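You operate a simulated robot arm through the tools that you are given. There is no shell and no other tool. Be economical: measure what you need, move in short steps, check, and stop when the job is done.

The job below is to be done with a simulated robot arm. You get a single attempt, and the scene is never put back.

Task
Fetch the yellow pot from the turntable and clamp it.
Fine: free the turntable to turn it and lock it again, with the pot's seat at the gap in the hood.

It is judged by the outcome, as a careful person would: the job done as asked, and still so three seconds after it is handed in. It fails if anything else is knocked over, pushed out of place, dropped, spilled or broken.

Robot
A 7-joint arm with a two-finger parallel gripper, fixed in place. Base frame: the origin is at the foot of the arm, x ahead of it, y to its left, z up; the work surface is at about z = 84. Units: cm, rad, N and s.
With the tool pointing down near the work surface it reaches from about 30 to 70 cm from the base axis. Its first joint turns from -1.152 to 1.152 rad. Payload 1.57 kg.
The tool frame sits at the grasp point between the pads (the TCP): z along the fingers, y along the line on which they close. The tips reach 3 cm beyond it. The gripper opens to 11 cm. The fingers are 2.4 cm wide and 1.2 cm thick; the gripper's body (4.8 by 11.2 cm) begins 7.8 cm behind the TCP.
Orientation is told as [roll, pitch, yaw] about the base's x, y, z axes, in that order, counted from this pose: with the fingers straight down and closing along the base's y, the tool's x points along the base's -x, its y along +y and its z along -z.

Tools
- The arm moves only by the tool play_rows. Its argument "motion" is one flat list of numbers, 6 for each row, row after row: the shift along the base's x, y, z in cm, then the turn, a rotation vector about the base's x, y, z in rad. In form: [tx, ty, tz, wx, wy, wz, tx, ty, tz, wx, wy, wz, ...]. A call has 1 to 8 rows; each row shifts and turns the commanded pose from where the row before left it. "gripper" is the gripper command, from -1 (shut) to 1 (fully open), values between in proportion, set as the call begins (left out, the last holds). A row lasts 0.2 s, in which the tool goes at most 5 cm and 0.15 rad; a call with a longer step from one row to the next is refused whole, and so is a gripper value outside its range. Where a pose cannot be reached the arm comes as near as it can. A force on the tool above 40 N (or 10 N above the force at the start of the call, whichever is more), or a blocked arm, ends the call early, and 0.2 s more pass. Each finger travels about 10.8 cm/s and halts on what it meets, pressing with about 31 N; the grip force reading is that of the motor and also rises with nothing between the fingers. The clock runs only during rows and for 0.2 s after the last one: add rows that do not move to give the fingers time. It gives the time, the measured TCP pose, the force on the tool (base axes), the opening and the grip force at its end, in the units of the frame above (readings bear some noise), with the torque about the TCP (base axes, N m) and any sound that the robot's microphone picked up.
- Cameras (640 x 400 px; columns grow to the right, rows downward): "scene" is fixed at [16.26, -39.5, 139.64]; the picture's right is [0.79, -0.61, 0.00], its down [-0.40, -0.51, -0.76] and it looks along [0.47, 0.60, -0.65] (base axes); focal length 240 px, centre (320, 200). "wrist" rides on the gripper at [7, 1.6, -14.1] in the tool frame; the picture's right is [-0.23, 0.97, 0.00], its down [-0.86, -0.20, -0.48] and it looks along [-0.47, -0.11, 0.88] (tool axes); focal length 222 px, centre (320, 200). There is no depth. A picture from a camera that has moved, and an enlarged one, comes with that camera's place and axes in the base frame and with its lens.
- capture(camera): a new picture of that camera. It takes no simulated time.
- enlarge(camera, box): a new picture of the part [left, top, right, bottom] of that camera's present view, enlarged. It takes no simulated time.
- finish_job(): hands the job in; it is judged then, once.

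Go step by step. Nothing tells you positions but the pictures and the camera data: compare them with the known pose of the tool, close in by small moves and look again before you grip or let go. The budget is 120 turns and 84 pictures, counting those below and the enlarged ones. Unless the task says otherwise, let go and move clear before handing in, and close with one line.

The tools are called by a JSON object that holds its "name" and its "arguments". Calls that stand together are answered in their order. play_rows: Moves the arm, as the interface text tells. Its arguments: {"type":"object","properties":{"motion":{"type":"array","items":{"type":"number"}},"gripper":{"type":"number"}},"required":["motion"]} The other tools are called the same way: capture (camera) takes a picture; enlarge (camera, box) takes an enlarged picture of a part of a camera's view; finish_job () hands the job in.

At the start:

```text
t: 0.0
tool_pos: [44.86, -5.34, 121.61]
orientation: [-0.001, 0.0, 0.0]
contact_force: [0.5, 0.3, -0.9]
ft_torque: [0.02, -0.01, 0.01]
opening: 11.0
grip_force: 0.1
```

scene: 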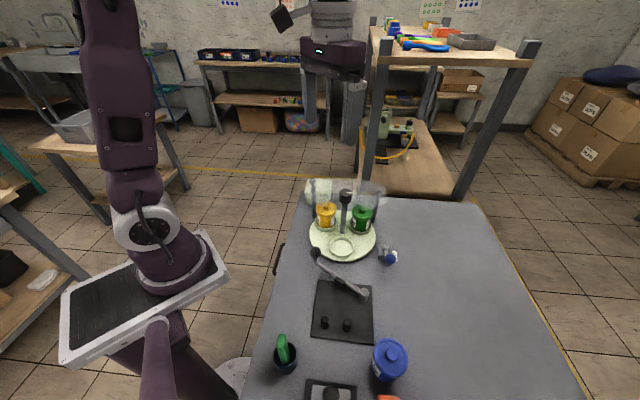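
wrist: 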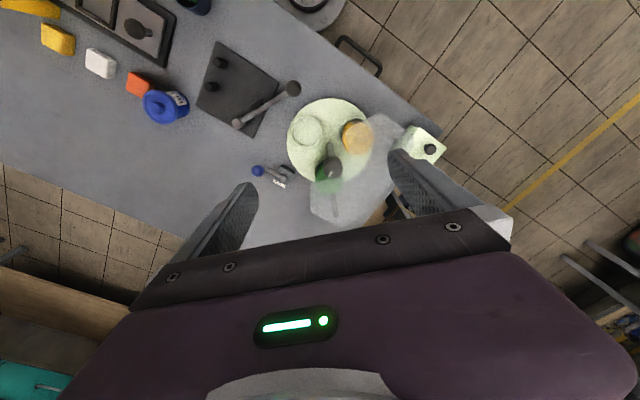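

I see a turntable with yellow and green pots under a clear hood, a small blue-tipped device (likely the lock) beside it, and a toggle clamp on a dark plate. I'll enlarge these areas first.

{"name": "enlarge", "arguments": {"camera": "scene", "box": [290, 170, 420, 270]}}

{"name": "enlarge", "arguments": {"camera": "scene", "box": [240, 240, 440, 400]}}

{"name": "enlarge", "arguments": {"camera": "wrist", "box": [190, 30, 450, 230]}}

```text
4.00 times, centred on (355, 220) of scene
camera zoom: at [16.26, -39.5, 139.64], right [0.79, -0.61, 0.0], down [-0.4, -0.51, -0.76], along [0.47, 0.6, -0.65], focal length 960 px, centre (180, 120)
```

zoom: 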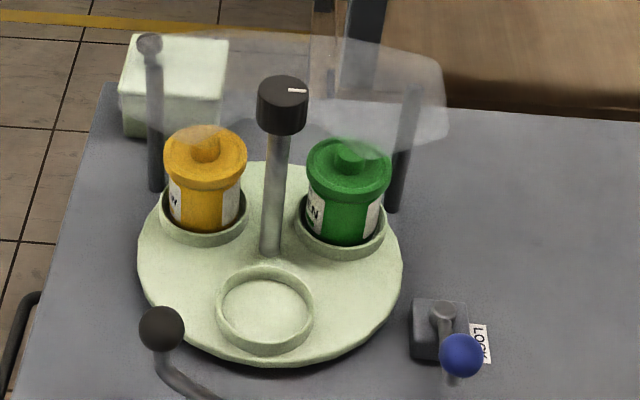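

```text
2.50 times, centred on (340, 320) of scene
camera zoom: at [16.26, -39.5, 139.64], right [0.79, -0.61, 0.0], down [-0.4, -0.51, -0.76], along [0.47, 0.6, -0.65], focal length 600 px, centre (270, -100)
```

zoom: 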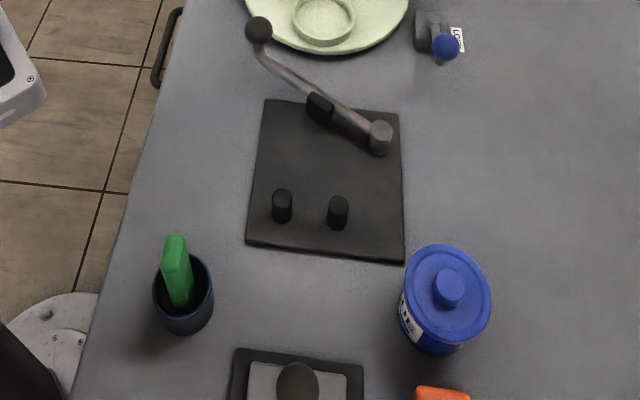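

```text
2.00 times, centred on (320, 130) of wrist
camera zoom: at [37.89, -3.66, 135.72], right [0.23, 0.97, 0.0], down [0.86, -0.2, 0.48], along [0.47, -0.11, -0.88], focal length 444 px, centre (320, 340)
```

zoom: 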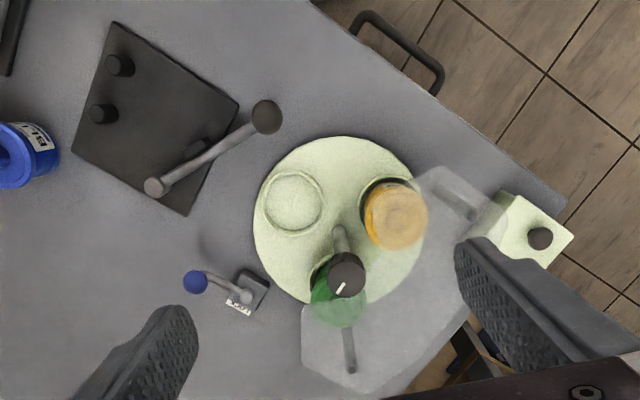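

The turntable centre is at about (51,-5), yellow at about (49,0.5), and the empty seat faces the gap at about (46.5,-10.5). The hood top is at z≈99 and the lock lever near (55,-19), so I'll move lower for a closer look.

{"name": "play_rows", "arguments": {"motion": [0, -3, -3, 0, 0, 0, 0, -3, -3, 0, 0, 0, 0, -2, -3, 0, 0, 0]}}

{"name": "enlarge", "arguments": {"camera": "wrist", "box": [150, 0, 470, 200]}}

{"name": "enlarge", "arguments": {"camera": "scene", "box": [360, 230, 424, 270]}}

```text
t: 0.8
tool_pos: [44.77, -13.39, 112.54]
orientation: [0.0, 0.0, 0.0]
contact_force: [0.3, -1.1, 0.7]
ft_torque: [0.03, 0.01, 0.02]
opening: 11.01
grip_force: 0.0
```

```text
2.00 times, centred on (310, 100) of wrist
camera zoom: at [37.61, -11.74, 126.77], right [0.23, 0.97, 0.0], down [0.85, -0.2, 0.48], along [0.47, -0.11, -0.88], focal length 444 px, centre (340, 400)
```

zoom: 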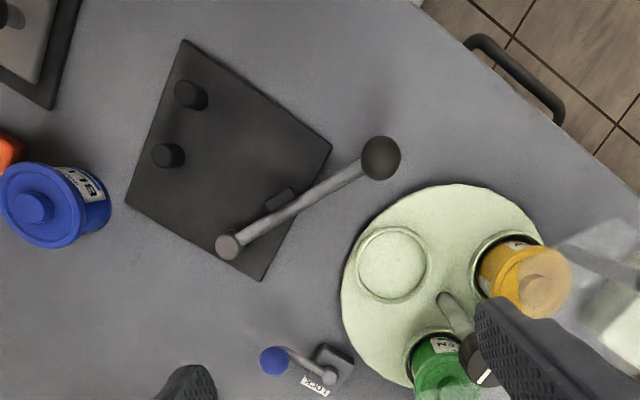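

```text
10.00 times, centred on (392, 250) of scene
camera zoom: at [16.26, -39.5, 139.64], right [0.79, -0.61, 0.0], down [-0.4, -0.51, -0.76], along [0.47, 0.6, -0.65], focal length 2401 px, centre (-400, -300)
```

zoom: 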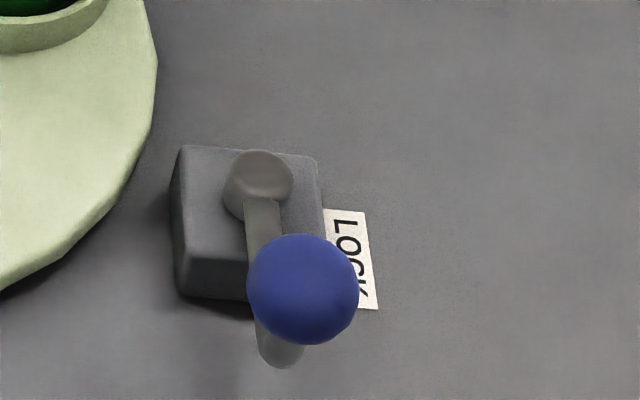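

I'm taking a closer look at the lock lever and at the knob.

{"name": "enlarge", "arguments": {"camera": "wrist", "box": [265, 155, 345, 205]}}

{"name": "enlarge", "arguments": {"camera": "scene", "box": [300, 175, 396, 235]}}

```text
8.00 times, centred on (305, 180) of wrist
camera zoom: at [37.61, -11.74, 126.77], right [0.23, 0.97, 0.0], down [0.85, -0.2, 0.48], along [0.47, -0.11, -0.88], focal length 1777 px, centre (440, 360)
```

zoom: 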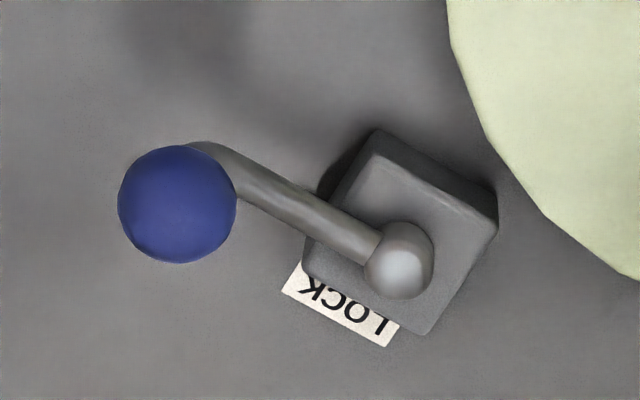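

```text
6.67 times, centred on (348, 205) of scene
camera zoom: at [16.26, -39.5, 139.64], right [0.79, -0.61, 0.0], down [-0.4, -0.51, -0.76], along [0.47, 0.6, -0.65], focal length 1601 px, centre (133, 167)
```

zoom: 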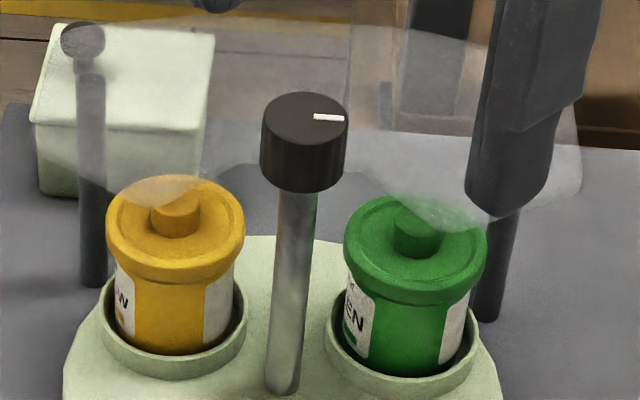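

I need a clear view of the hood's edge relative to the knob, so I'll move the wrist camera behind it.

{"name": "play_rows", "arguments": {"motion": [-2.5, 4, 0, 0, 0, 0, -2.5, 4, 0, 0, 0, 0]}}

{"name": "enlarge", "arguments": {"camera": "wrist", "box": [200, 40, 440, 190]}}

```text
t: 1.4
tool_pos: [39.84, -5.12, 112.48]
orientation: [0.0, 0.001, -0.001]
contact_force: [0.4, -0.7, 0.3]
ft_torque: [0.06, 0.02, 0.01]
opening: 11.01
grip_force: 0.1
```

```text
2.67 times, centred on (320, 115) of wrist
camera zoom: at [32.7, -3.47, 126.59], right [0.23, 0.97, 0.0], down [0.85, -0.2, 0.48], along [0.47, -0.11, -0.88], focal length 592 px, centre (320, 427)
```

zoom: 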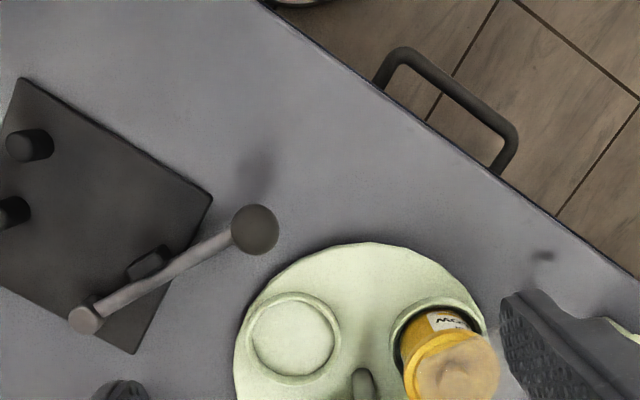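

{"name": "enlarge", "arguments": {"camera": "wrist", "box": [220, 120, 412, 240]}}

```text
3.33 times, centred on (316, 180) of wrist
camera zoom: at [32.7, -3.47, 126.59], right [0.23, 0.97, 0.0], down [0.85, -0.2, 0.48], along [0.47, -0.11, -0.88], focal length 740 px, centre (333, 267)
```

zoom: 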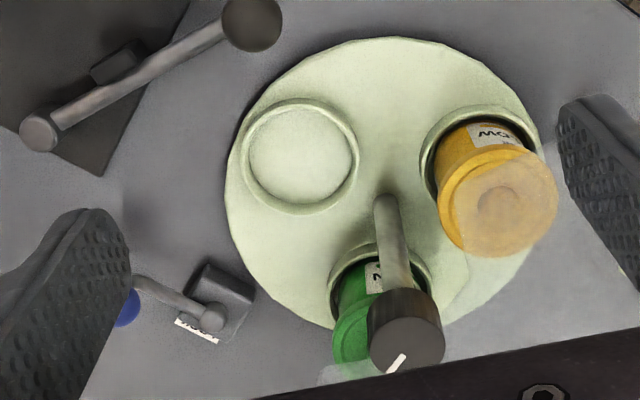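

I'll free the lock first, by grasping the blue ball near (52.8,-21.5,88.7) with the fingers closing along its tangent (yaw≈1.0). I'll hover above it and look.

{"name": "play_rows", "arguments": {"motion": [1.85, -2.35, -1.5, 0, 0, 0.143, 1.85, -2.35, -1.5, 0, 0, 0.143, 1.85, -2.35, -1.5, 0, 0, 0.143, 1.85, -2.35, -1.5, 0, 0, 0.143, 1.85, -2.35, -1.5, 0, 0, 0.143, 1.85, -2.35, -1.5, 0, 0, 0.143, 1.85, -2.3, -1.5, 0, 0, 0.142]}}

{"name": "capture", "arguments": {"camera": "wrist"}}

{"name": "capture", "arguments": {"camera": "scene"}}

```text
t: 3.0
tool_pos: [52.89, -21.63, 102.11]
orientation: [0.001, -0.001, 1.003]
contact_force: [0.8, 0.1, 0.1]
ft_torque: [-0.02, 0.0, 0.0]
opening: 11.0
grip_force: 0.0
```

```text
72 pictures are left
camera wrist: at [47.68, -26.61, 116.28], right [-0.7, 0.72, 0.0], down [0.63, 0.61, 0.48], along [0.34, 0.33, -0.88], focal length 222 px, centre (320, 200)
```

wrist: 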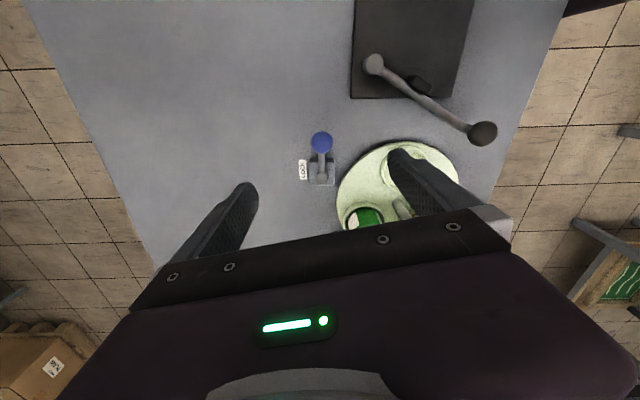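

```text
71 pictures are left
```

scene: 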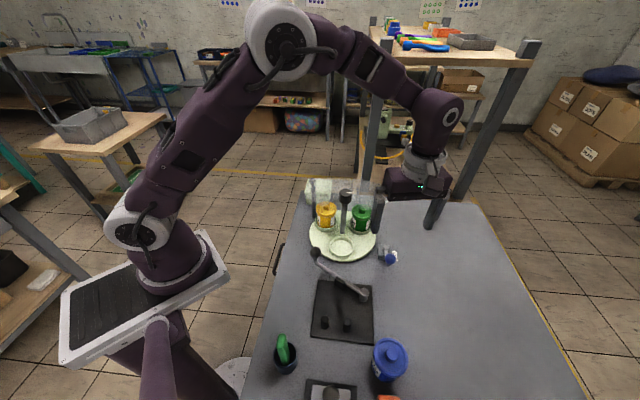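

The ball is at about (52.4,-21.8) and the lever points at about -136°. I'll set yaw to 0.77, narrow the opening and go down.

{"name": "play_rows", "arguments": {"motion": [-0.25, -0.1, -3.5, 0, 0, -0.115, -0.25, -0.1, -3.5, 0, 0, -0.115, 0, 0, -2.5, 0, 0, 0, 0, 0, 0, 0, 0, 0], "gripper": 0.1}}

{"name": "enlarge", "arguments": {"camera": "wrist", "box": [240, 120, 400, 220]}}

{"name": "enlarge", "arguments": {"camera": "scene", "box": [350, 220, 430, 270]}}

```text
t: 4.0
tool_pos: [52.45, -21.8, 92.49]
orientation: [-0.001, 0.001, 0.77]
contact_force: [0.0, 0.3, 0.3]
ft_torque: [0.0, 0.01, 0.01]
opening: 6.04
grip_force: 0.2
```

```text
4.00 times, centred on (320, 170) of wrist
camera zoom: at [46.21, -25.41, 106.68], right [-0.51, 0.86, 0.0], down [0.75, 0.45, 0.48], along [0.41, 0.25, -0.88], focal length 888 px, centre (320, 320)
```

zoom: 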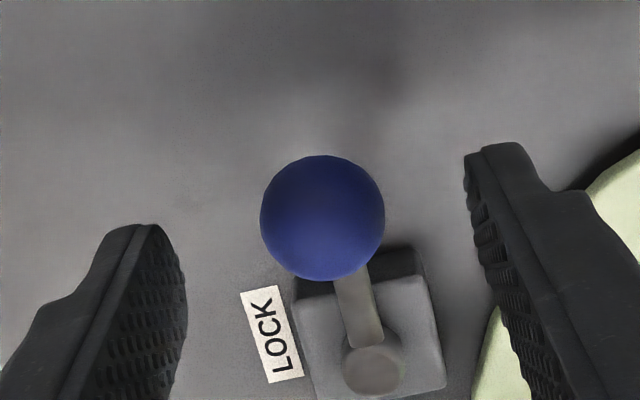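

```text
8.00 times, centred on (390, 245) of scene
camera zoom: at [16.26, -39.5, 139.64], right [0.79, -0.61, 0.0], down [-0.4, -0.51, -0.76], along [0.47, 0.6, -0.65], focal length 1921 px, centre (-240, -160)
```

zoom: 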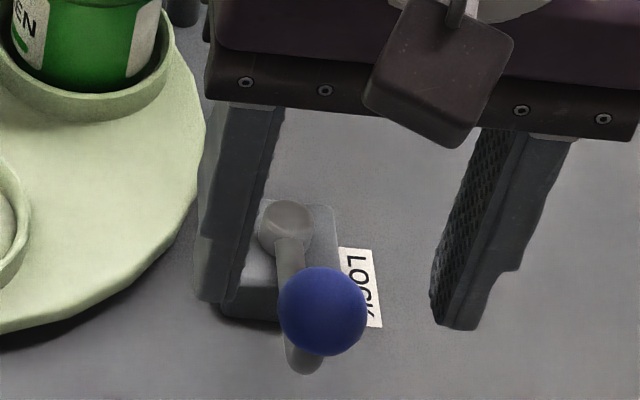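

The ball is at about (52.1,-21.7,89.6). I'll lower onto it and close.

{"name": "play_rows", "arguments": {"motion": [-0.25, 0.1, -2.7, 0, 0, 0]}}

{"name": "play_rows", "arguments": {"motion": [0, 0, 0, 0, 0, 0, 0, 0, 0, 0, 0, 0], "gripper": -0.55}}

{"name": "enlarge", "arguments": {"camera": "scene", "box": [350, 220, 430, 270]}}

```text
t: 4.4
tool_pos: [52.24, -21.61, 89.88]
orientation: [0.001, 0.0, 0.769]
contact_force: [0.2, -0.5, -0.4]
ft_torque: [0.02, -0.01, -0.04]
opening: 6.06
grip_force: 0.1
```

```text
t: 5.0
tool_pos: [52.16, -21.62, 89.77]
orientation: [0.0, -0.001, 0.769]
contact_force: [-0.4, -1.2, -3.9]
ft_torque: [-0.07, -0.03, -0.09]
opening: 2.69
grip_force: 37.7
```

```text
8.00 times, centred on (390, 245) of scene
camera zoom: at [16.26, -39.5, 139.64], right [0.79, -0.61, 0.0], down [-0.4, -0.51, -0.76], along [0.47, 0.6, -0.65], focal length 1921 px, centre (-240, -160)
```

zoom: 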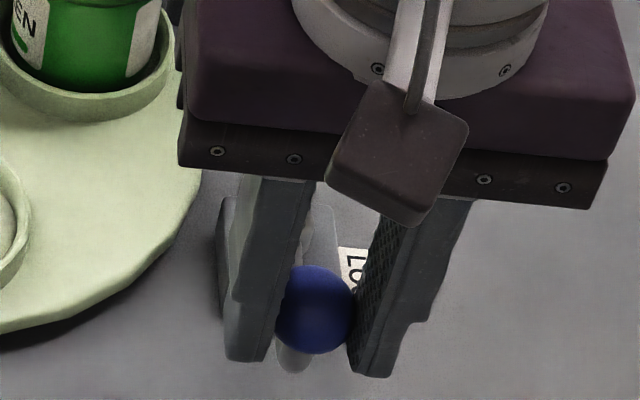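

The ball is gripped at 2.7 cm. I'll test a small tangential move towards the label side.

{"name": "play_rows", "arguments": {"motion": [0.3, -0.32, 0, 0, 0, 0.08, 0.3, -0.3, 0, 0, 0, 0.08]}}

```text
t: 5.8
tool_pos: [52.43, -21.99, 89.76]
orientation: [0.015, -0.002, 0.931]
contact_force: [-10.6, 10.2, 13.0]
ft_torque: [0.4, 0.16, 0.04]
opening: 2.67
grip_force: 37.5
stopped in row 2: the force on the tool passed its limit (the readings are from after the stop); the commanded pose is now the measured one
```

That way it resists, so I'll go back and try the other direction.

{"name": "play_rows", "arguments": {"motion": [-0.3, 0.35, 0, 0, 0, -0.14, -0.35, 0.35, 0, 0, 0, -0.08, -0.35, 0.35, 0, 0, 0, -0.08]}}

```text
t: 6.6
tool_pos: [51.71, -20.87, 89.84]
orientation: [0.009, -0.002, 0.63]
contact_force: [-3.4, -0.6, 18.1]
ft_torque: [-0.16, 0.28, 0.1]
opening: 2.69
grip_force: 37.7
```

{"name": "enlarge", "arguments": {"camera": "scene", "box": [350, 220, 430, 270]}}

{"name": "enlarge", "arguments": {"camera": "wrist", "box": [240, 120, 400, 220]}}

```text
8.00 times, centred on (390, 245) of scene
camera zoom: at [16.22, -39.49, 139.65], right [0.79, -0.61, 0.0], down [-0.4, -0.51, -0.76], along [0.47, 0.6, -0.65], focal length 1921 px, centre (-240, -160)
```

zoom: 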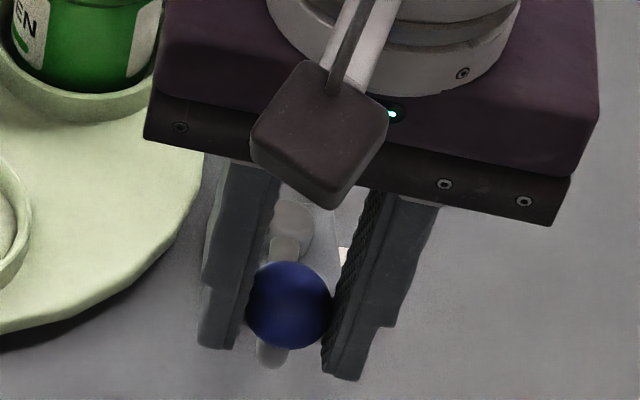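

```text
4.00 times, centred on (320, 170) of wrist
camera zoom: at [44.97, -23.85, 103.95], right [-0.39, 0.92, 0.01], down [0.81, 0.34, 0.48], along [0.44, 0.19, -0.88], focal length 888 px, centre (320, 320)
```

zoom: 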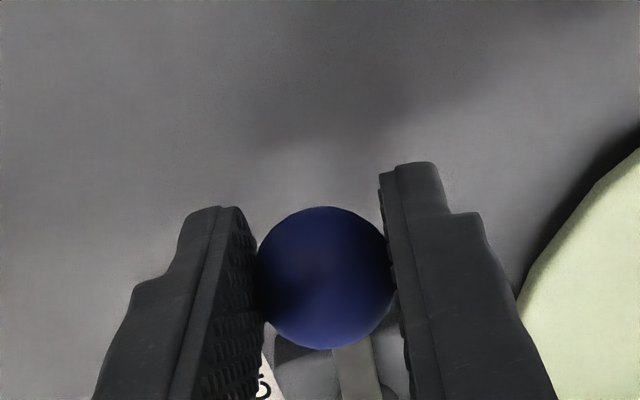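

The lever turns this way (clockwise) about a pivot near (55.4,-18.3). I'll follow the arc.

{"name": "play_rows", "arguments": {"motion": [-0.27, 0.28, 0.1, 0, 0, -0.09, -0.24, 0.31, 0, 0, 0, -0.08, -0.16, 0.38, 0, 0, 0, -0.09, -0.12, 0.39, 0, 0, 0, -0.08]}}

```text
t: 7.6
tool_pos: [50.77, -19.59, 89.85]
orientation: [0.012, -0.001, 0.291]
contact_force: [-0.5, 6.6, 8.6]
ft_torque: [0.07, 0.0, 0.39]
opening: 2.69
grip_force: 37.9
```

{"name": "play_rows", "arguments": {"motion": [-0.03, 0.42, 0, 0, 0, -0.08, 0, 0.42, 0, 0, 0, -0.08, 0.02, 0.4, 0, 0, 0, -0.08, 0.03, 0.4, 0, 0, 0, -0.08]}}

{"name": "enlarge", "arguments": {"camera": "scene", "box": [350, 220, 430, 270]}}

```text
t: 8.6
tool_pos: [50.63, -17.97, 89.85]
orientation: [0.011, 0.008, -0.032]
contact_force: [-27.8, -4.5, -18.6]
ft_torque: [-0.06, 0.56, -0.04]
opening: 2.73
grip_force: 38.2
```

```text
8.00 times, centred on (390, 245) of scene
camera zoom: at [16.21, -39.52, 139.64], right [0.79, -0.61, 0.0], down [-0.4, -0.51, -0.76], along [0.47, 0.6, -0.65], focal length 1921 px, centre (-240, -160)
```

zoom: 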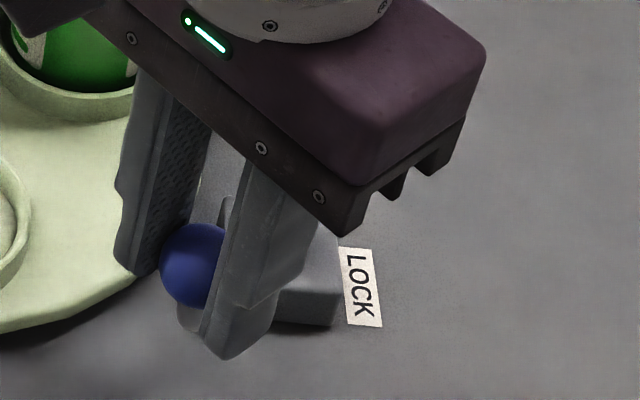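

{"name": "play_rows", "arguments": {"motion": [-0.2, 0.2, -0.1, 0, 0, -0.06, 0.0, 0.35, 0, 0, 0, -0.08]}}

```text
t: 9.2
tool_pos: [50.56, -17.27, 89.88]
orientation: [0.012, 0.0, -0.168]
contact_force: [-20.4, 3.1, -3.7]
ft_torque: [0.1, 0.4, 0.16]
opening: 2.7
grip_force: 37.8
```

{"name": "play_rows", "arguments": {"motion": [-0.05, 0.4, 0, 0, 0, -0.08, 0.12, 0.38, 0, 0, 0, -0.08]}}

{"name": "enlarge", "arguments": {"camera": "wrist", "box": [240, 120, 400, 220]}}

{"name": "enlarge", "arguments": {"camera": "scene", "box": [350, 220, 430, 270]}}

```text
t: 9.8
tool_pos: [50.83, -16.75, 89.87]
orientation: [0.008, -0.003, -0.328]
contact_force: [-11.0, -6.9, -10.6]
ft_torque: [-0.04, 0.29, 0.23]
opening: 2.72
grip_force: 37.9
```

```text
4.00 times, centred on (320, 170) of wrist
camera zoom: at [44.46, -13.02, 104.04], right [0.53, 0.85, 0.01], down [0.74, -0.47, 0.48], along [0.41, -0.25, -0.88], focal length 888 px, centre (320, 320)
```

zoom: 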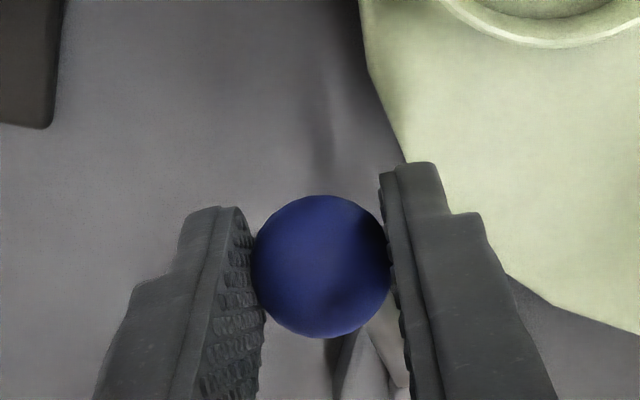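

```text
8.00 times, centred on (390, 245) of scene
camera zoom: at [16.25, -39.52, 139.64], right [0.79, -0.61, 0.0], down [-0.4, -0.51, -0.76], along [0.47, 0.6, -0.65], focal length 1921 px, centre (-240, -160)
```

zoom: 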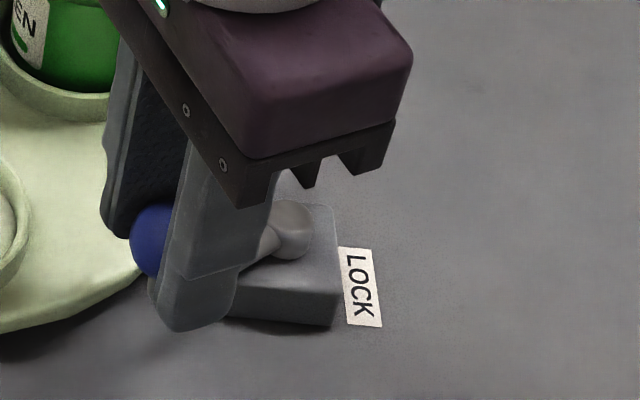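

{"name": "play_rows", "arguments": {"motion": [0.12, 0.35, 0, 0, 0, -0.08, 0.17, 0.35, 0, 0, 0, -0.08]}}

```text
t: 10.4
tool_pos: [50.9, -16.69, 89.94]
orientation: [0.002, -0.005, -0.463]
contact_force: [-1.1, -10.7, -5.6]
ft_torque: [-0.21, 0.05, 0.08]
opening: 2.69
grip_force: 37.6
stopped in row 2: the force on the tool passed its limit (the readings are from after the stop); the commanded pose is now the measured one
```

The lever reached its end stop after about 65°. I'll let go, rise and look.

{"name": "play_rows", "arguments": {"motion": [0, 0, 0, 0, 0, 0, 0, 0, 0, 0, 0, 0], "gripper": -0.1}}

{"name": "play_rows", "arguments": {"motion": [0, 0, 3.5, 0, 0, 0, 0, 0, 4.5, 0, 0, 0, 0, 0, 4.5, 0, 0, 0, 0, 0, 3, 0, 0, 0]}}

{"name": "enlarge", "arguments": {"camera": "scene", "box": [290, 170, 420, 270]}}

```text
t: 11.0
tool_pos: [50.98, -16.63, 89.91]
orientation: [0.004, -0.005, -0.46]
contact_force: [-0.1, -1.2, 0.0]
ft_torque: [-0.02, 0.02, 0.03]
opening: 4.96
grip_force: 0.0
```

```text
t: 12.0
tool_pos: [50.68, -16.53, 105.35]
orientation: [0.004, -0.006, -0.461]
contact_force: [0.3, -0.5, 0.0]
ft_torque: [-0.02, -0.01, -0.01]
opening: 4.96
grip_force: 0.0
```

```text
4.00 times, centred on (355, 220) of scene
camera zoom: at [16.26, -39.5, 139.64], right [0.79, -0.61, 0.0], down [-0.4, -0.51, -0.76], along [0.47, 0.6, -0.65], focal length 960 px, centre (180, 120)
```

zoom: 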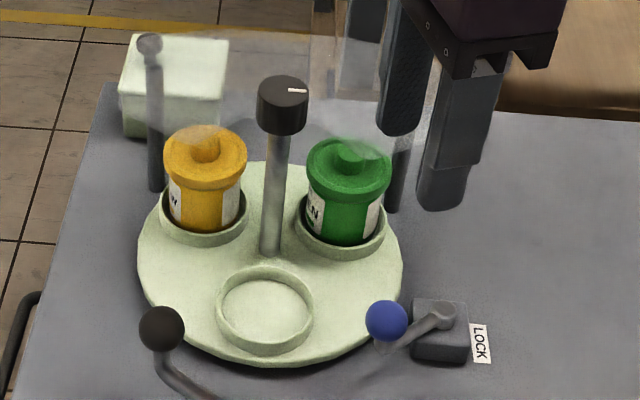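

The lever is freed. Next is the knob: I'll hover above the shaft axis at (51.1,-5.2) with yaw −1.05 and look.

{"name": "play_rows", "arguments": {"motion": [0.1, 2.8, 1, 0, 0, -0.148, 0.1, 2.8, 1, 0, 0, -0.148, 0.1, 2.8, 0.7, 0, 0, -0.148, 0.1, 2.8, 0, 0, 0, -0.145, 0, 0, 0, 0, 0, 0], "gripper": 0.0}}

{"name": "capture", "arguments": {"camera": "wrist"}}

{"name": "enlarge", "arguments": {"camera": "scene", "box": [290, 150, 420, 250]}}

```text
t: 13.2
tool_pos: [51.11, -5.29, 108.25]
orientation: [0.003, -0.005, -1.051]
contact_force: [0.3, -1.1, -0.6]
ft_torque: [0.04, -0.02, -0.03]
opening: 5.5
grip_force: 0.1
```

```text
61 pictures are left
camera wrist: at [48.84, 1.66, 122.3], right [0.96, 0.29, 0.01], down [0.25, -0.84, 0.48], along [0.14, -0.46, -0.88], focal length 222 px, centre (320, 200)
```

wrist: 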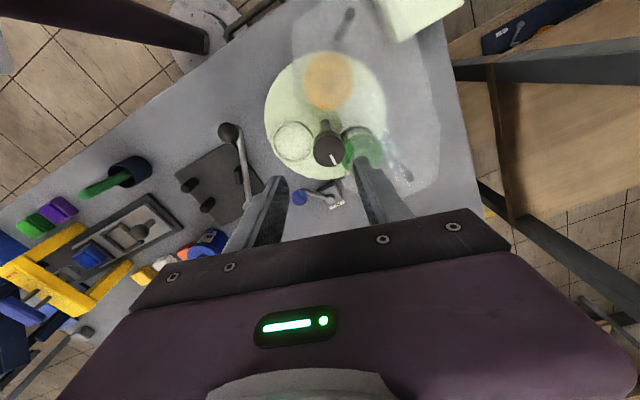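

```text
4.00 times, centred on (355, 200) of scene
camera zoom: at [16.26, -39.49, 139.64], right [0.79, -0.61, 0.0], down [-0.4, -0.51, -0.76], along [0.47, 0.6, -0.65], focal length 960 px, centre (180, 200)
```

zoom: 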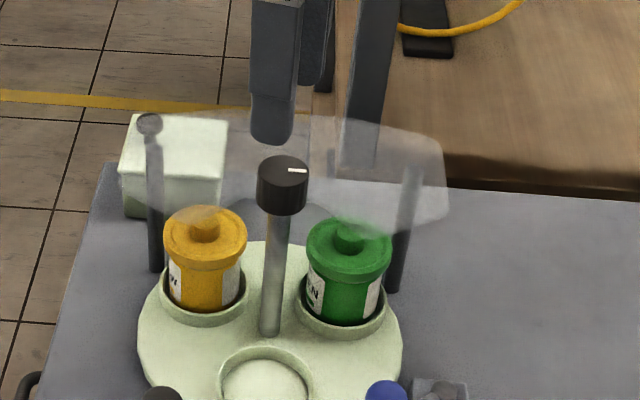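

{"name": "enlarge", "arguments": {"camera": "wrist", "box": [240, 90, 432, 210]}}

{"name": "enlarge", "arguments": {"camera": "scene", "box": [310, 160, 406, 220]}}

```text
3.33 times, centred on (336, 150) of wrist
camera zoom: at [48.84, 1.66, 122.3], right [0.96, 0.29, 0.01], down [0.25, -0.84, 0.48], along [0.14, -0.46, -0.88], focal length 740 px, centre (267, 367)
```

zoom: 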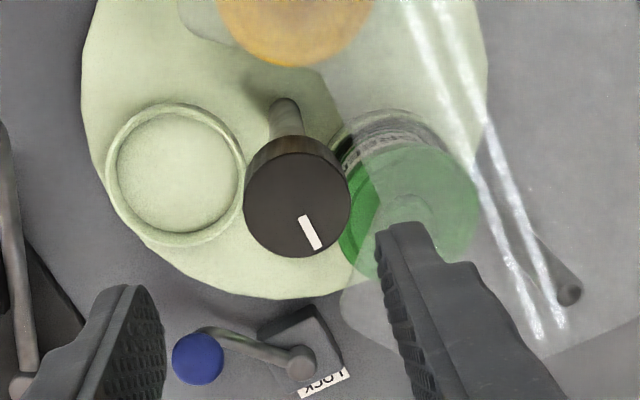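

```text
6.67 times, centred on (358, 190) of scene
camera zoom: at [16.26, -39.49, 139.64], right [0.79, -0.61, 0.0], down [-0.4, -0.51, -0.76], along [0.47, 0.6, -0.65], focal length 1601 px, centre (67, 267)
```

zoom: 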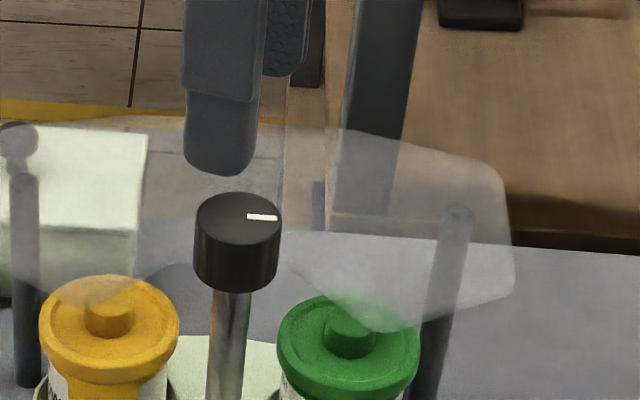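

The hood plate is at z≈96, so the knob at z≈98–100.5 is clear above it, with its axis at about (51.15,-4.6). I'll descend in two stages and check.

{"name": "play_rows", "arguments": {"motion": [0.04, 0.69, -2, 0, 0, 0, 0, 0, -2, 0, 0, 0, 0, 0, 0, 0, 0, 0]}}

{"name": "enlarge", "arguments": {"camera": "scene", "box": [310, 160, 406, 220]}}

{"name": "enlarge", "arguments": {"camera": "wrist", "box": [240, 120, 400, 220]}}

```text
t: 14.0
tool_pos: [51.18, -4.38, 104.27]
orientation: [0.004, -0.003, -1.048]
contact_force: [-0.6, -1.4, 0.5]
ft_torque: [0.02, -0.03, -0.01]
opening: 5.5
grip_force: 0.0
```

```text
6.67 times, centred on (358, 190) of scene
camera zoom: at [16.26, -39.5, 139.64], right [0.79, -0.61, 0.0], down [-0.4, -0.51, -0.76], along [0.47, 0.6, -0.65], focal length 1601 px, centre (67, 267)
```

zoom: 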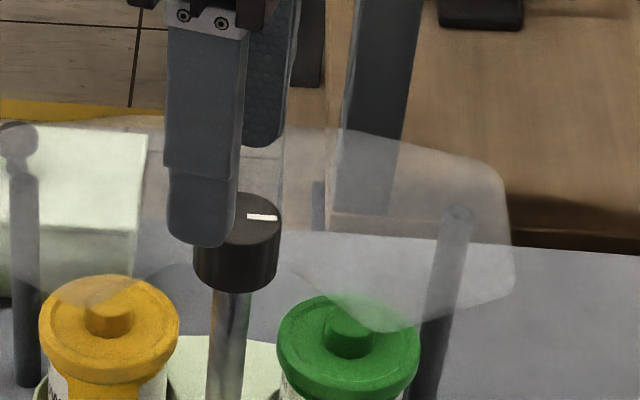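

```text
4.00 times, centred on (320, 170) of wrist
camera zoom: at [48.99, 2.51, 118.39], right [0.96, 0.29, 0.0], down [0.25, -0.84, 0.48], along [0.14, -0.46, -0.88], focal length 888 px, centre (320, 320)
```

zoom: 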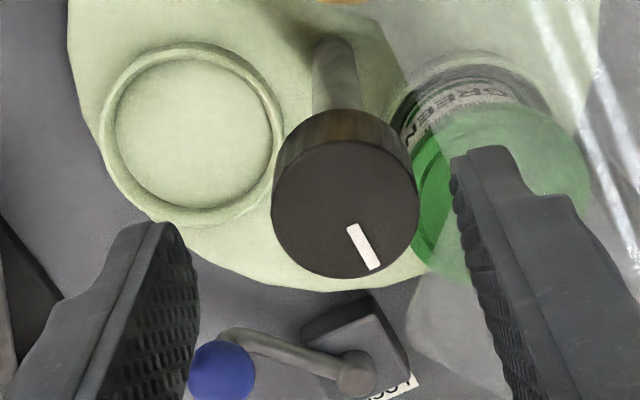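

I'll nudge to the averaged axis and descend over the knob.

{"name": "play_rows", "arguments": {"motion": [0.2, -0.05, -1.4, 0, 0, 0, 0, 0, -1.3, 0, 0, 0, 0, 0, 0, 0, 0, 0]}}

{"name": "enlarge", "arguments": {"camera": "wrist", "box": [240, 120, 400, 220]}}

{"name": "enlarge", "arguments": {"camera": "scene", "box": [310, 160, 406, 220]}}

```text
t: 14.8
tool_pos: [51.59, -4.51, 101.48]
orientation: [0.003, -0.006, -1.048]
contact_force: [0.4, 0.1, -0.1]
ft_torque: [0.01, -0.03, -0.03]
opening: 5.48
grip_force: 0.1
```

```text
4.00 times, centred on (320, 170) of wrist
camera zoom: at [49.24, 2.36, 115.58], right [0.96, 0.29, 0.0], down [0.25, -0.84, 0.48], along [0.14, -0.46, -0.88], focal length 888 px, centre (320, 320)
```

zoom: 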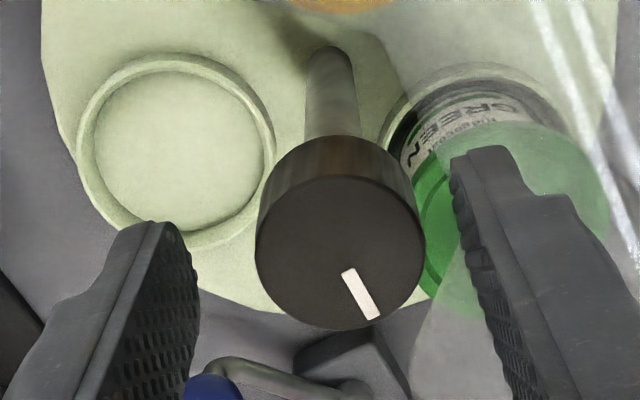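

```text
6.67 times, centred on (358, 190) of scene
camera zoom: at [16.26, -39.5, 139.64], right [0.79, -0.61, 0.0], down [-0.4, -0.51, -0.76], along [0.47, 0.6, -0.65], focal length 1601 px, centre (67, 267)
```

zoom: 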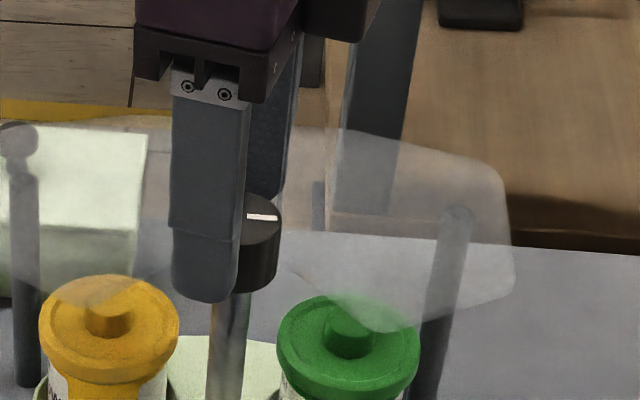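

{"name": "play_rows", "arguments": {"motion": [0, 0.3, 0, 0, 0, 0]}}

{"name": "play_rows", "arguments": {"motion": [0, 0, 0, 0, 0, 0, 0, 0, 0, 0, 0, 0], "gripper": -0.6}}

```text
t: 15.2
tool_pos: [51.58, -4.35, 101.49]
orientation: [0.003, -0.005, -1.048]
contact_force: [0.4, 0.5, 0.2]
ft_torque: [0.01, -0.02, -0.01]
opening: 5.52
grip_force: 0.0
```

```text
t: 15.8
tool_pos: [51.81, -4.09, 101.42]
orientation: [0.007, -0.008, -1.048]
contact_force: [13.5, 6.1, -6.9]
ft_torque: [-0.02, -0.6, 0.07]
opening: 3.35
grip_force: 41.0
```

Gripped at 3.35 cm. I'll relieve the side load and begin a small counter-clockwise turn.

{"name": "play_rows", "arguments": {"motion": [0.3, 0.12, 0, 0, 0, 0, 0, 0, 0, 0, 0, 0.06, 0, 0, 0, 0, 0, 0.06]}}

{"name": "enlarge", "arguments": {"camera": "scene", "box": [290, 170, 420, 270]}}

```text
t: 16.6
tool_pos: [51.77, -4.32, 101.38]
orientation: [0.0, -0.004, -0.928]
contact_force: [-11.3, 3.9, 10.6]
ft_torque: [-0.29, 0.48, -0.06]
opening: 3.37
grip_force: 41.5
```

```text
4.00 times, centred on (355, 220) of scene
camera zoom: at [16.21, -39.48, 139.65], right [0.79, -0.61, 0.0], down [-0.4, -0.51, -0.76], along [0.47, 0.6, -0.65], focal length 960 px, centre (180, 120)
```

zoom: 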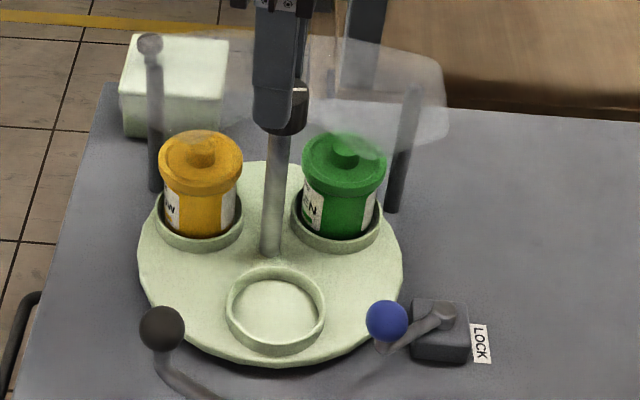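

The table turns with the knob. I'll continue slowly.

{"name": "play_rows", "arguments": {"motion": [-0.12, 0.05, 0.05, 0, 0, 0.08, 0, 0, 0, 0, 0, 0.1, 0, 0, 0, 0, 0, 0.1, 0, 0, 0, 0, 0, 0.1, 0, 0, 0, 0, 0, 0.1, 0, 0, 0, 0, 0, 0.1, 0, 0, 0, 0, 0, 0.1, 0, 0, 0, 0, 0, 0.06]}}

```text
t: 18.4
tool_pos: [51.59, -4.48, 101.5]
orientation: [0.0, -0.002, -0.201]
contact_force: [-1.8, -3.7, 1.8]
ft_torque: [-0.16, -0.08, 0.02]
opening: 3.33
grip_force: 41.4
stopped in row 8: the force on the tool passed its limit (the readings are from after the stop); the commanded pose is now the measured one
```

{"name": "enlarge", "arguments": {"camera": "scene", "box": [290, 170, 420, 270]}}

```text
4.00 times, centred on (355, 220) of scene
camera zoom: at [16.25, -39.5, 139.64], right [0.79, -0.61, 0.0], down [-0.4, -0.51, -0.76], along [0.47, 0.6, -0.65], focal length 960 px, centre (180, 120)
```

zoom: 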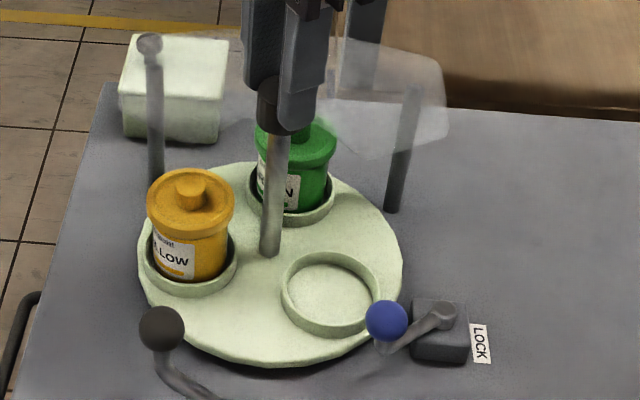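

{"name": "play_rows", "arguments": {"motion": [0, 0, 0, 0, 0, 0.08, 0, 0, 0, 0, 0, 0.08, 0, 0, 0, 0, 0, 0.08, 0, 0, 0, 0, 0, 0.08]}}

```text
t: 19.4
tool_pos: [51.65, -4.6, 101.38]
orientation: [-0.001, -0.002, 0.117]
contact_force: [-0.1, -16.9, 7.3]
ft_torque: [-0.56, 0.38, -0.08]
opening: 3.35
grip_force: 41.0
```

{"name": "play_rows", "arguments": {"motion": [0, -0.2, 0, 0, 0, 0.05, 0, 0, 0, 0, 0, 0.08, 0, 0, 0, 0, 0, 0.08, 0, 0, 0, 0, 0, 0.08]}}

{"name": "enlarge", "arguments": {"camera": "scene", "box": [290, 170, 420, 270]}}

```text
t: 20.4
tool_pos: [51.53, -4.67, 101.45]
orientation: [-0.001, 0.0, 0.405]
contact_force: [-0.1, -26.2, 10.3]
ft_torque: [-0.3, -0.34, -0.11]
opening: 3.34
grip_force: 41.0
```

```text
4.00 times, centred on (355, 220) of scene
camera zoom: at [16.24, -39.57, 139.62], right [0.79, -0.61, 0.0], down [-0.4, -0.51, -0.76], along [0.47, 0.6, -0.65], focal length 960 px, centre (180, 120)
```

zoom: 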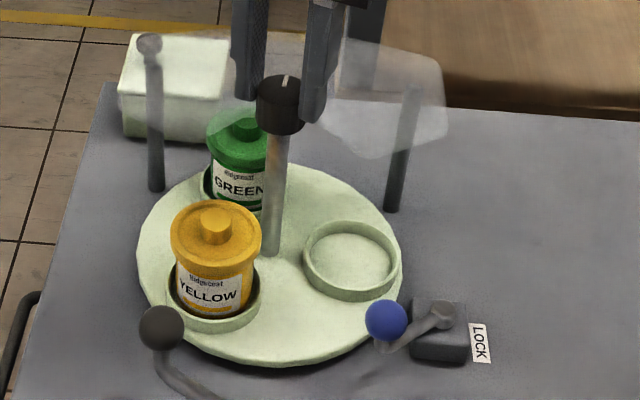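

{"name": "play_rows", "arguments": {"motion": [0, -0.25, 0, 0, 0, 0.04, 0, 0, 0, 0, 0, 0.08, 0, 0, 0, 0, 0, 0.08, 0, 0, 0, 0, 0, 0.08]}}

```text
t: 21.4
tool_pos: [51.59, -4.88, 101.45]
orientation: [-0.002, -0.002, 0.691]
contact_force: [18.6, -7.2, -13.4]
ft_torque: [0.49, -1.01, -0.09]
opening: 3.32
grip_force: 40.6
```

{"name": "play_rows", "arguments": {"motion": [0.2, -0.05, 0, 0, 0, 0.06, 0, 0, 0, 0, 0, 0.08, 0, 0, 0, 0, 0, 0.08, 0, 0, 0, 0, 0, 0.08]}}

{"name": "enlarge", "arguments": {"camera": "scene", "box": [290, 170, 420, 270]}}

```text
t: 22.4
tool_pos: [51.65, -4.95, 101.43]
orientation: [-0.001, -0.003, 0.99]
contact_force: [8.2, 0.8, 0.0]
ft_torque: [-0.51, 0.42, -0.01]
opening: 3.35
grip_force: 40.7
```

```text
4.00 times, centred on (355, 220) of scene
camera zoom: at [16.28, -39.49, 139.64], right [0.79, -0.61, 0.0], down [-0.4, -0.51, -0.76], along [0.47, 0.6, -0.65], focal length 960 px, centre (180, 120)
```

zoom: 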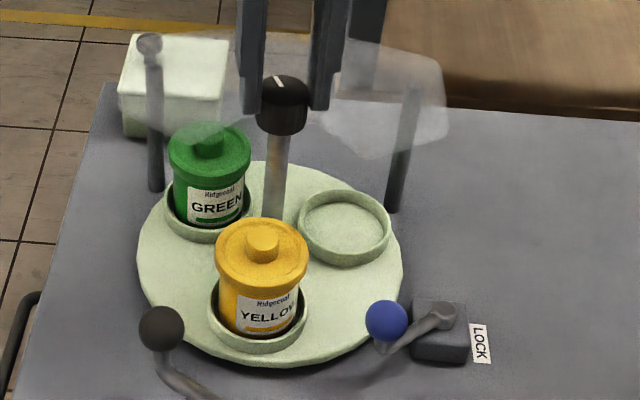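

Nearly there; the remaining turn is about 0.055 rad.

{"name": "play_rows", "arguments": {"motion": [0.05, 0, 0, 0, 0, 0.055, 0, 0, 0, 0, 0, 0]}}

{"name": "enlarge", "arguments": {"camera": "scene", "box": [290, 170, 420, 270]}}

```text
t: 23.0
tool_pos: [51.7, -4.93, 101.39]
orientation: [0.003, -0.001, 1.042]
contact_force: [1.3, -3.4, -11.3]
ft_torque: [0.52, -0.4, 0.07]
opening: 3.32
grip_force: 41.4
```

```text
4.00 times, centred on (355, 220) of scene
camera zoom: at [16.27, -39.51, 139.63], right [0.79, -0.61, 0.0], down [-0.4, -0.51, -0.76], along [0.47, 0.6, -0.65], focal length 960 px, centre (180, 120)
```

zoom: 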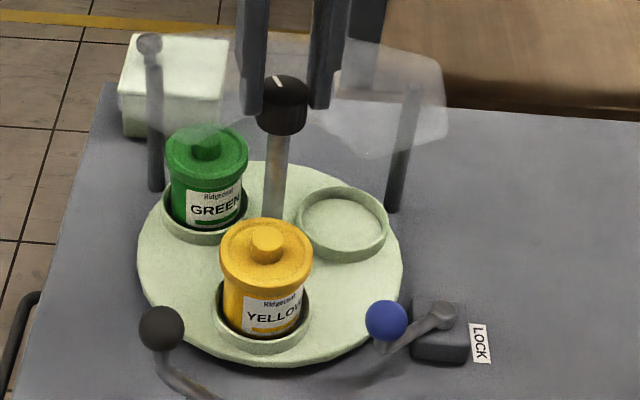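

The yellow seat is at the gap. I'll release the knob, rise, and return to the lock lever.

{"name": "play_rows", "arguments": {"motion": [0, 0, 0, 0, 0, 0, 0, 0, 0, 0, 0, 0], "gripper": 0.0}}

{"name": "play_rows", "arguments": {"motion": [0, 0, 3, 0, 0, 0, 0, 0, 4, 0, 0, 0, 0, -2, 0, 0, 0, -0.148, 0, -2, 0, 0, 0, -0.148, 0, -2, 0, 0, 0, -0.148, 0, -2, 0, 0, 0, -0.148, -0.3, -2, 0, 0, 0, -0.148, -0.3, -1.6, 0, 0, 0, -0.148]}}

{"name": "play_rows", "arguments": {"motion": [0, 0, -3, 0, 0, -0.148, 0, 0, -3, 0, 0, -0.148, 0, 0, -3, 0, 0, -0.148, 0, 0, -3, 0, 0, -0.07, 0, 0, 0, 0, 0, 0], "gripper": -0.05}}

{"name": "enlarge", "arguments": {"camera": "wrist", "box": [240, 120, 400, 220]}}

{"name": "enlarge", "arguments": {"camera": "scene", "box": [290, 170, 420, 270]}}

```text
t: 23.6
tool_pos: [51.84, -4.95, 101.39]
orientation: [0.001, -0.001, 1.042]
contact_force: [-0.1, 0.2, -0.2]
ft_torque: [0.02, 0.04, 0.04]
opening: 5.5
grip_force: 0.1
```

```text
t: 25.4
tool_pos: [51.15, -16.49, 108.46]
orientation: [0.0, -0.002, 0.151]
contact_force: [-0.2, -0.5, -0.1]
ft_torque: [-0.01, 0.0, 0.01]
opening: 5.51
grip_force: 0.1
```

```text
t: 26.6
tool_pos: [51.59, -16.68, 96.44]
orientation: [0.0, 0.0, -0.361]
contact_force: [0.9, -0.2, -0.1]
ft_torque: [-0.02, 0.02, -0.04]
opening: 5.21
grip_force: 0.0
```

```text
4.00 times, centred on (320, 170) of wrist
camera zoom: at [45.35, -12.7, 110.57], right [0.56, 0.83, 0.0], down [0.73, -0.49, 0.48], along [0.4, -0.27, -0.88], focal length 888 px, centre (320, 320)
```

zoom: 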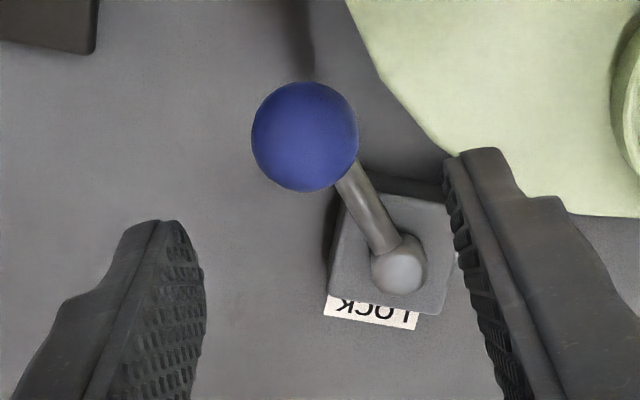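

```text
4.00 times, centred on (355, 220) of scene
camera zoom: at [16.26, -39.5, 139.64], right [0.79, -0.61, 0.0], down [-0.4, -0.51, -0.76], along [0.47, 0.6, -0.65], focal length 960 px, centre (180, 120)
```

zoom: 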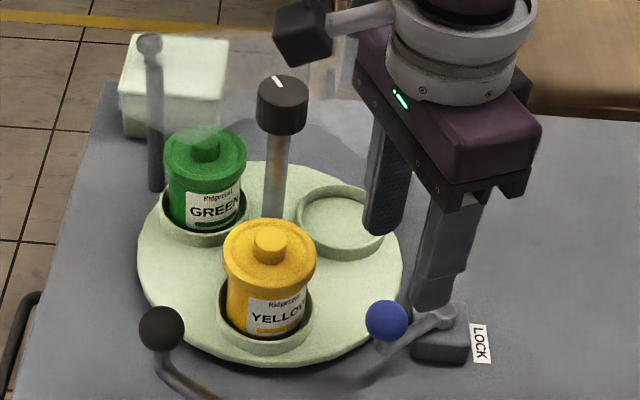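

The table settled exactly in the original seat alignment. Now I'll grip the lever ball at about (50.7,-16.65,89.9).

{"name": "play_rows", "arguments": {"motion": [-0.9, 0.05, -2.5, 0, 0, 0, 0, 0, -2, 0, 0, 0, 0, 0, -2, 0, 0, 0, 0, 0, 0, 0, 0, 0]}}

{"name": "play_rows", "arguments": {"motion": [0, 0, 0, 0, 0, 0, 0, 0, 0, 0, 0, 0], "gripper": -0.55}}

```text
t: 27.6
tool_pos: [50.33, -16.52, 90.06]
orientation: [0.0, -0.002, -0.36]
contact_force: [0.2, 0.4, 0.1]
ft_torque: [-0.02, 0.0, 0.01]
opening: 5.24
grip_force: 0.1
```

```text
t: 28.2
tool_pos: [50.4, -16.62, 90.19]
orientation: [0.0, -0.003, -0.36]
contact_force: [-0.3, -0.4, -4.3]
ft_torque: [-0.02, -0.03, -0.04]
opening: 2.7
grip_force: 37.7
```

{"name": "play_rows", "arguments": {"motion": [-0.12, -0.69, -0.1, 0, 0, 0.14, -0.02, -0.7, 0, 0, 0, 0.14, 0.085, -0.7, 0, 0, 0, 0.14, 0.187, -0.68, 0, 0, 0, 0.14]}}

{"name": "play_rows", "arguments": {"motion": [0.284, -0.643, 0, 0, 0, 0.14, 0.375, -0.595, 0, 0, 0, 0.14, 0.457, -0.534, 0, 0, 0, 0.14]}}

```text
t: 29.2
tool_pos: [50.5, -19.4, 90.12]
orientation: [-0.001, 0.0, 0.2]
contact_force: [-7.8, -8.7, 23.9]
ft_torque: [-0.04, -0.04, -0.34]
opening: 2.68
grip_force: 37.5
```

```text
t: 30.0
tool_pos: [51.54, -21.22, 89.7]
orientation: [0.0, 0.0, 0.622]
contact_force: [-11.4, -12.1, 22.5]
ft_torque: [-0.02, 0.0, -0.18]
opening: 2.69
grip_force: 37.1
```

{"name": "play_rows", "arguments": {"motion": [0.4, -0.4, 0, 0, 0, 0.1, 0.2, -0.2, 0, 0, 0, 0.05]}}

{"name": "enlarge", "arguments": {"camera": "scene", "box": [350, 220, 430, 270]}}

```text
t: 30.6
tool_pos: [52.01, -21.76, 89.79]
orientation: [0.001, -0.002, 0.769]
contact_force: [-14.3, -16.7, 17.8]
ft_torque: [-0.24, 0.2, -0.1]
opening: 2.69
grip_force: 37.5
```

```text
8.00 times, centred on (390, 245) of scene
camera zoom: at [16.19, -39.53, 139.64], right [0.79, -0.61, 0.0], down [-0.4, -0.51, -0.76], along [0.47, 0.6, -0.65], focal length 1921 px, centre (-240, -160)
```

zoom: 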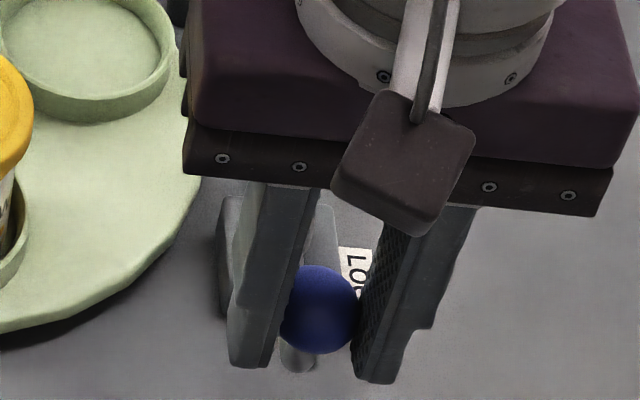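

It's back at the locked position; I'll press slightly against the stop, then release and rise.

{"name": "play_rows", "arguments": {"motion": [0.3, -0.25, 0, 0, 0, 0.03]}}

{"name": "play_rows", "arguments": {"motion": [0, 0, 0, 0, 0, 0, 0, 0, 0, 0, 0, 0], "gripper": -0.05}}

{"name": "play_rows", "arguments": {"motion": [0, 0, 4, 0, 0, 0, 0, 0, 4.5, 0, 0, 0, 0, 0, 4.5, 0, 0, 0, 0, 0, 4, 0, 0, 0]}}

{"name": "enlarge", "arguments": {"camera": "scene", "box": [290, 170, 420, 270]}}

```text
t: 31.0
tool_pos: [52.35, -22.08, 89.74]
orientation: [0.006, 0.0, 0.799]
contact_force: [-27.3, -11.5, 7.9]
ft_torque: [-0.04, 0.23, 0.05]
opening: 2.66
grip_force: 37.9
```

```text
t: 31.6
tool_pos: [52.75, -21.88, 89.89]
orientation: [0.0, -0.004, 0.799]
contact_force: [0.6, 1.2, -0.2]
ft_torque: [-0.03, -0.01, -0.04]
opening: 5.21
grip_force: 0.0
```

```text
t: 32.6
tool_pos: [52.53, -21.85, 106.85]
orientation: [0.003, 0.0, 0.8]
contact_force: [0.0, 0.4, 0.5]
ft_torque: [0.03, 0.0, 0.0]
opening: 5.23
grip_force: 0.0
```

```text
4.00 times, centred on (355, 220) of scene
camera zoom: at [16.26, -39.5, 139.64], right [0.79, -0.61, 0.0], down [-0.4, -0.51, -0.76], along [0.47, 0.6, -0.65], focal length 960 px, centre (180, 120)
```

zoom: 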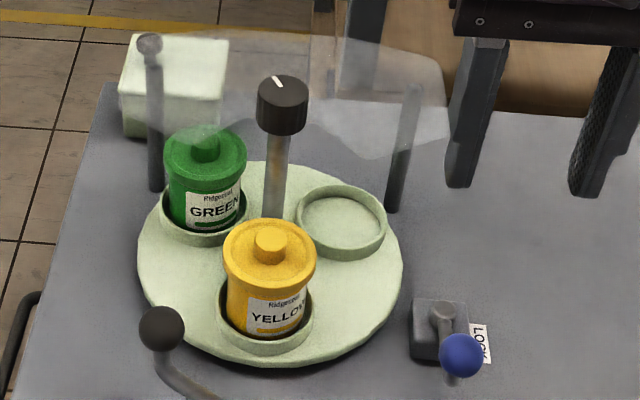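

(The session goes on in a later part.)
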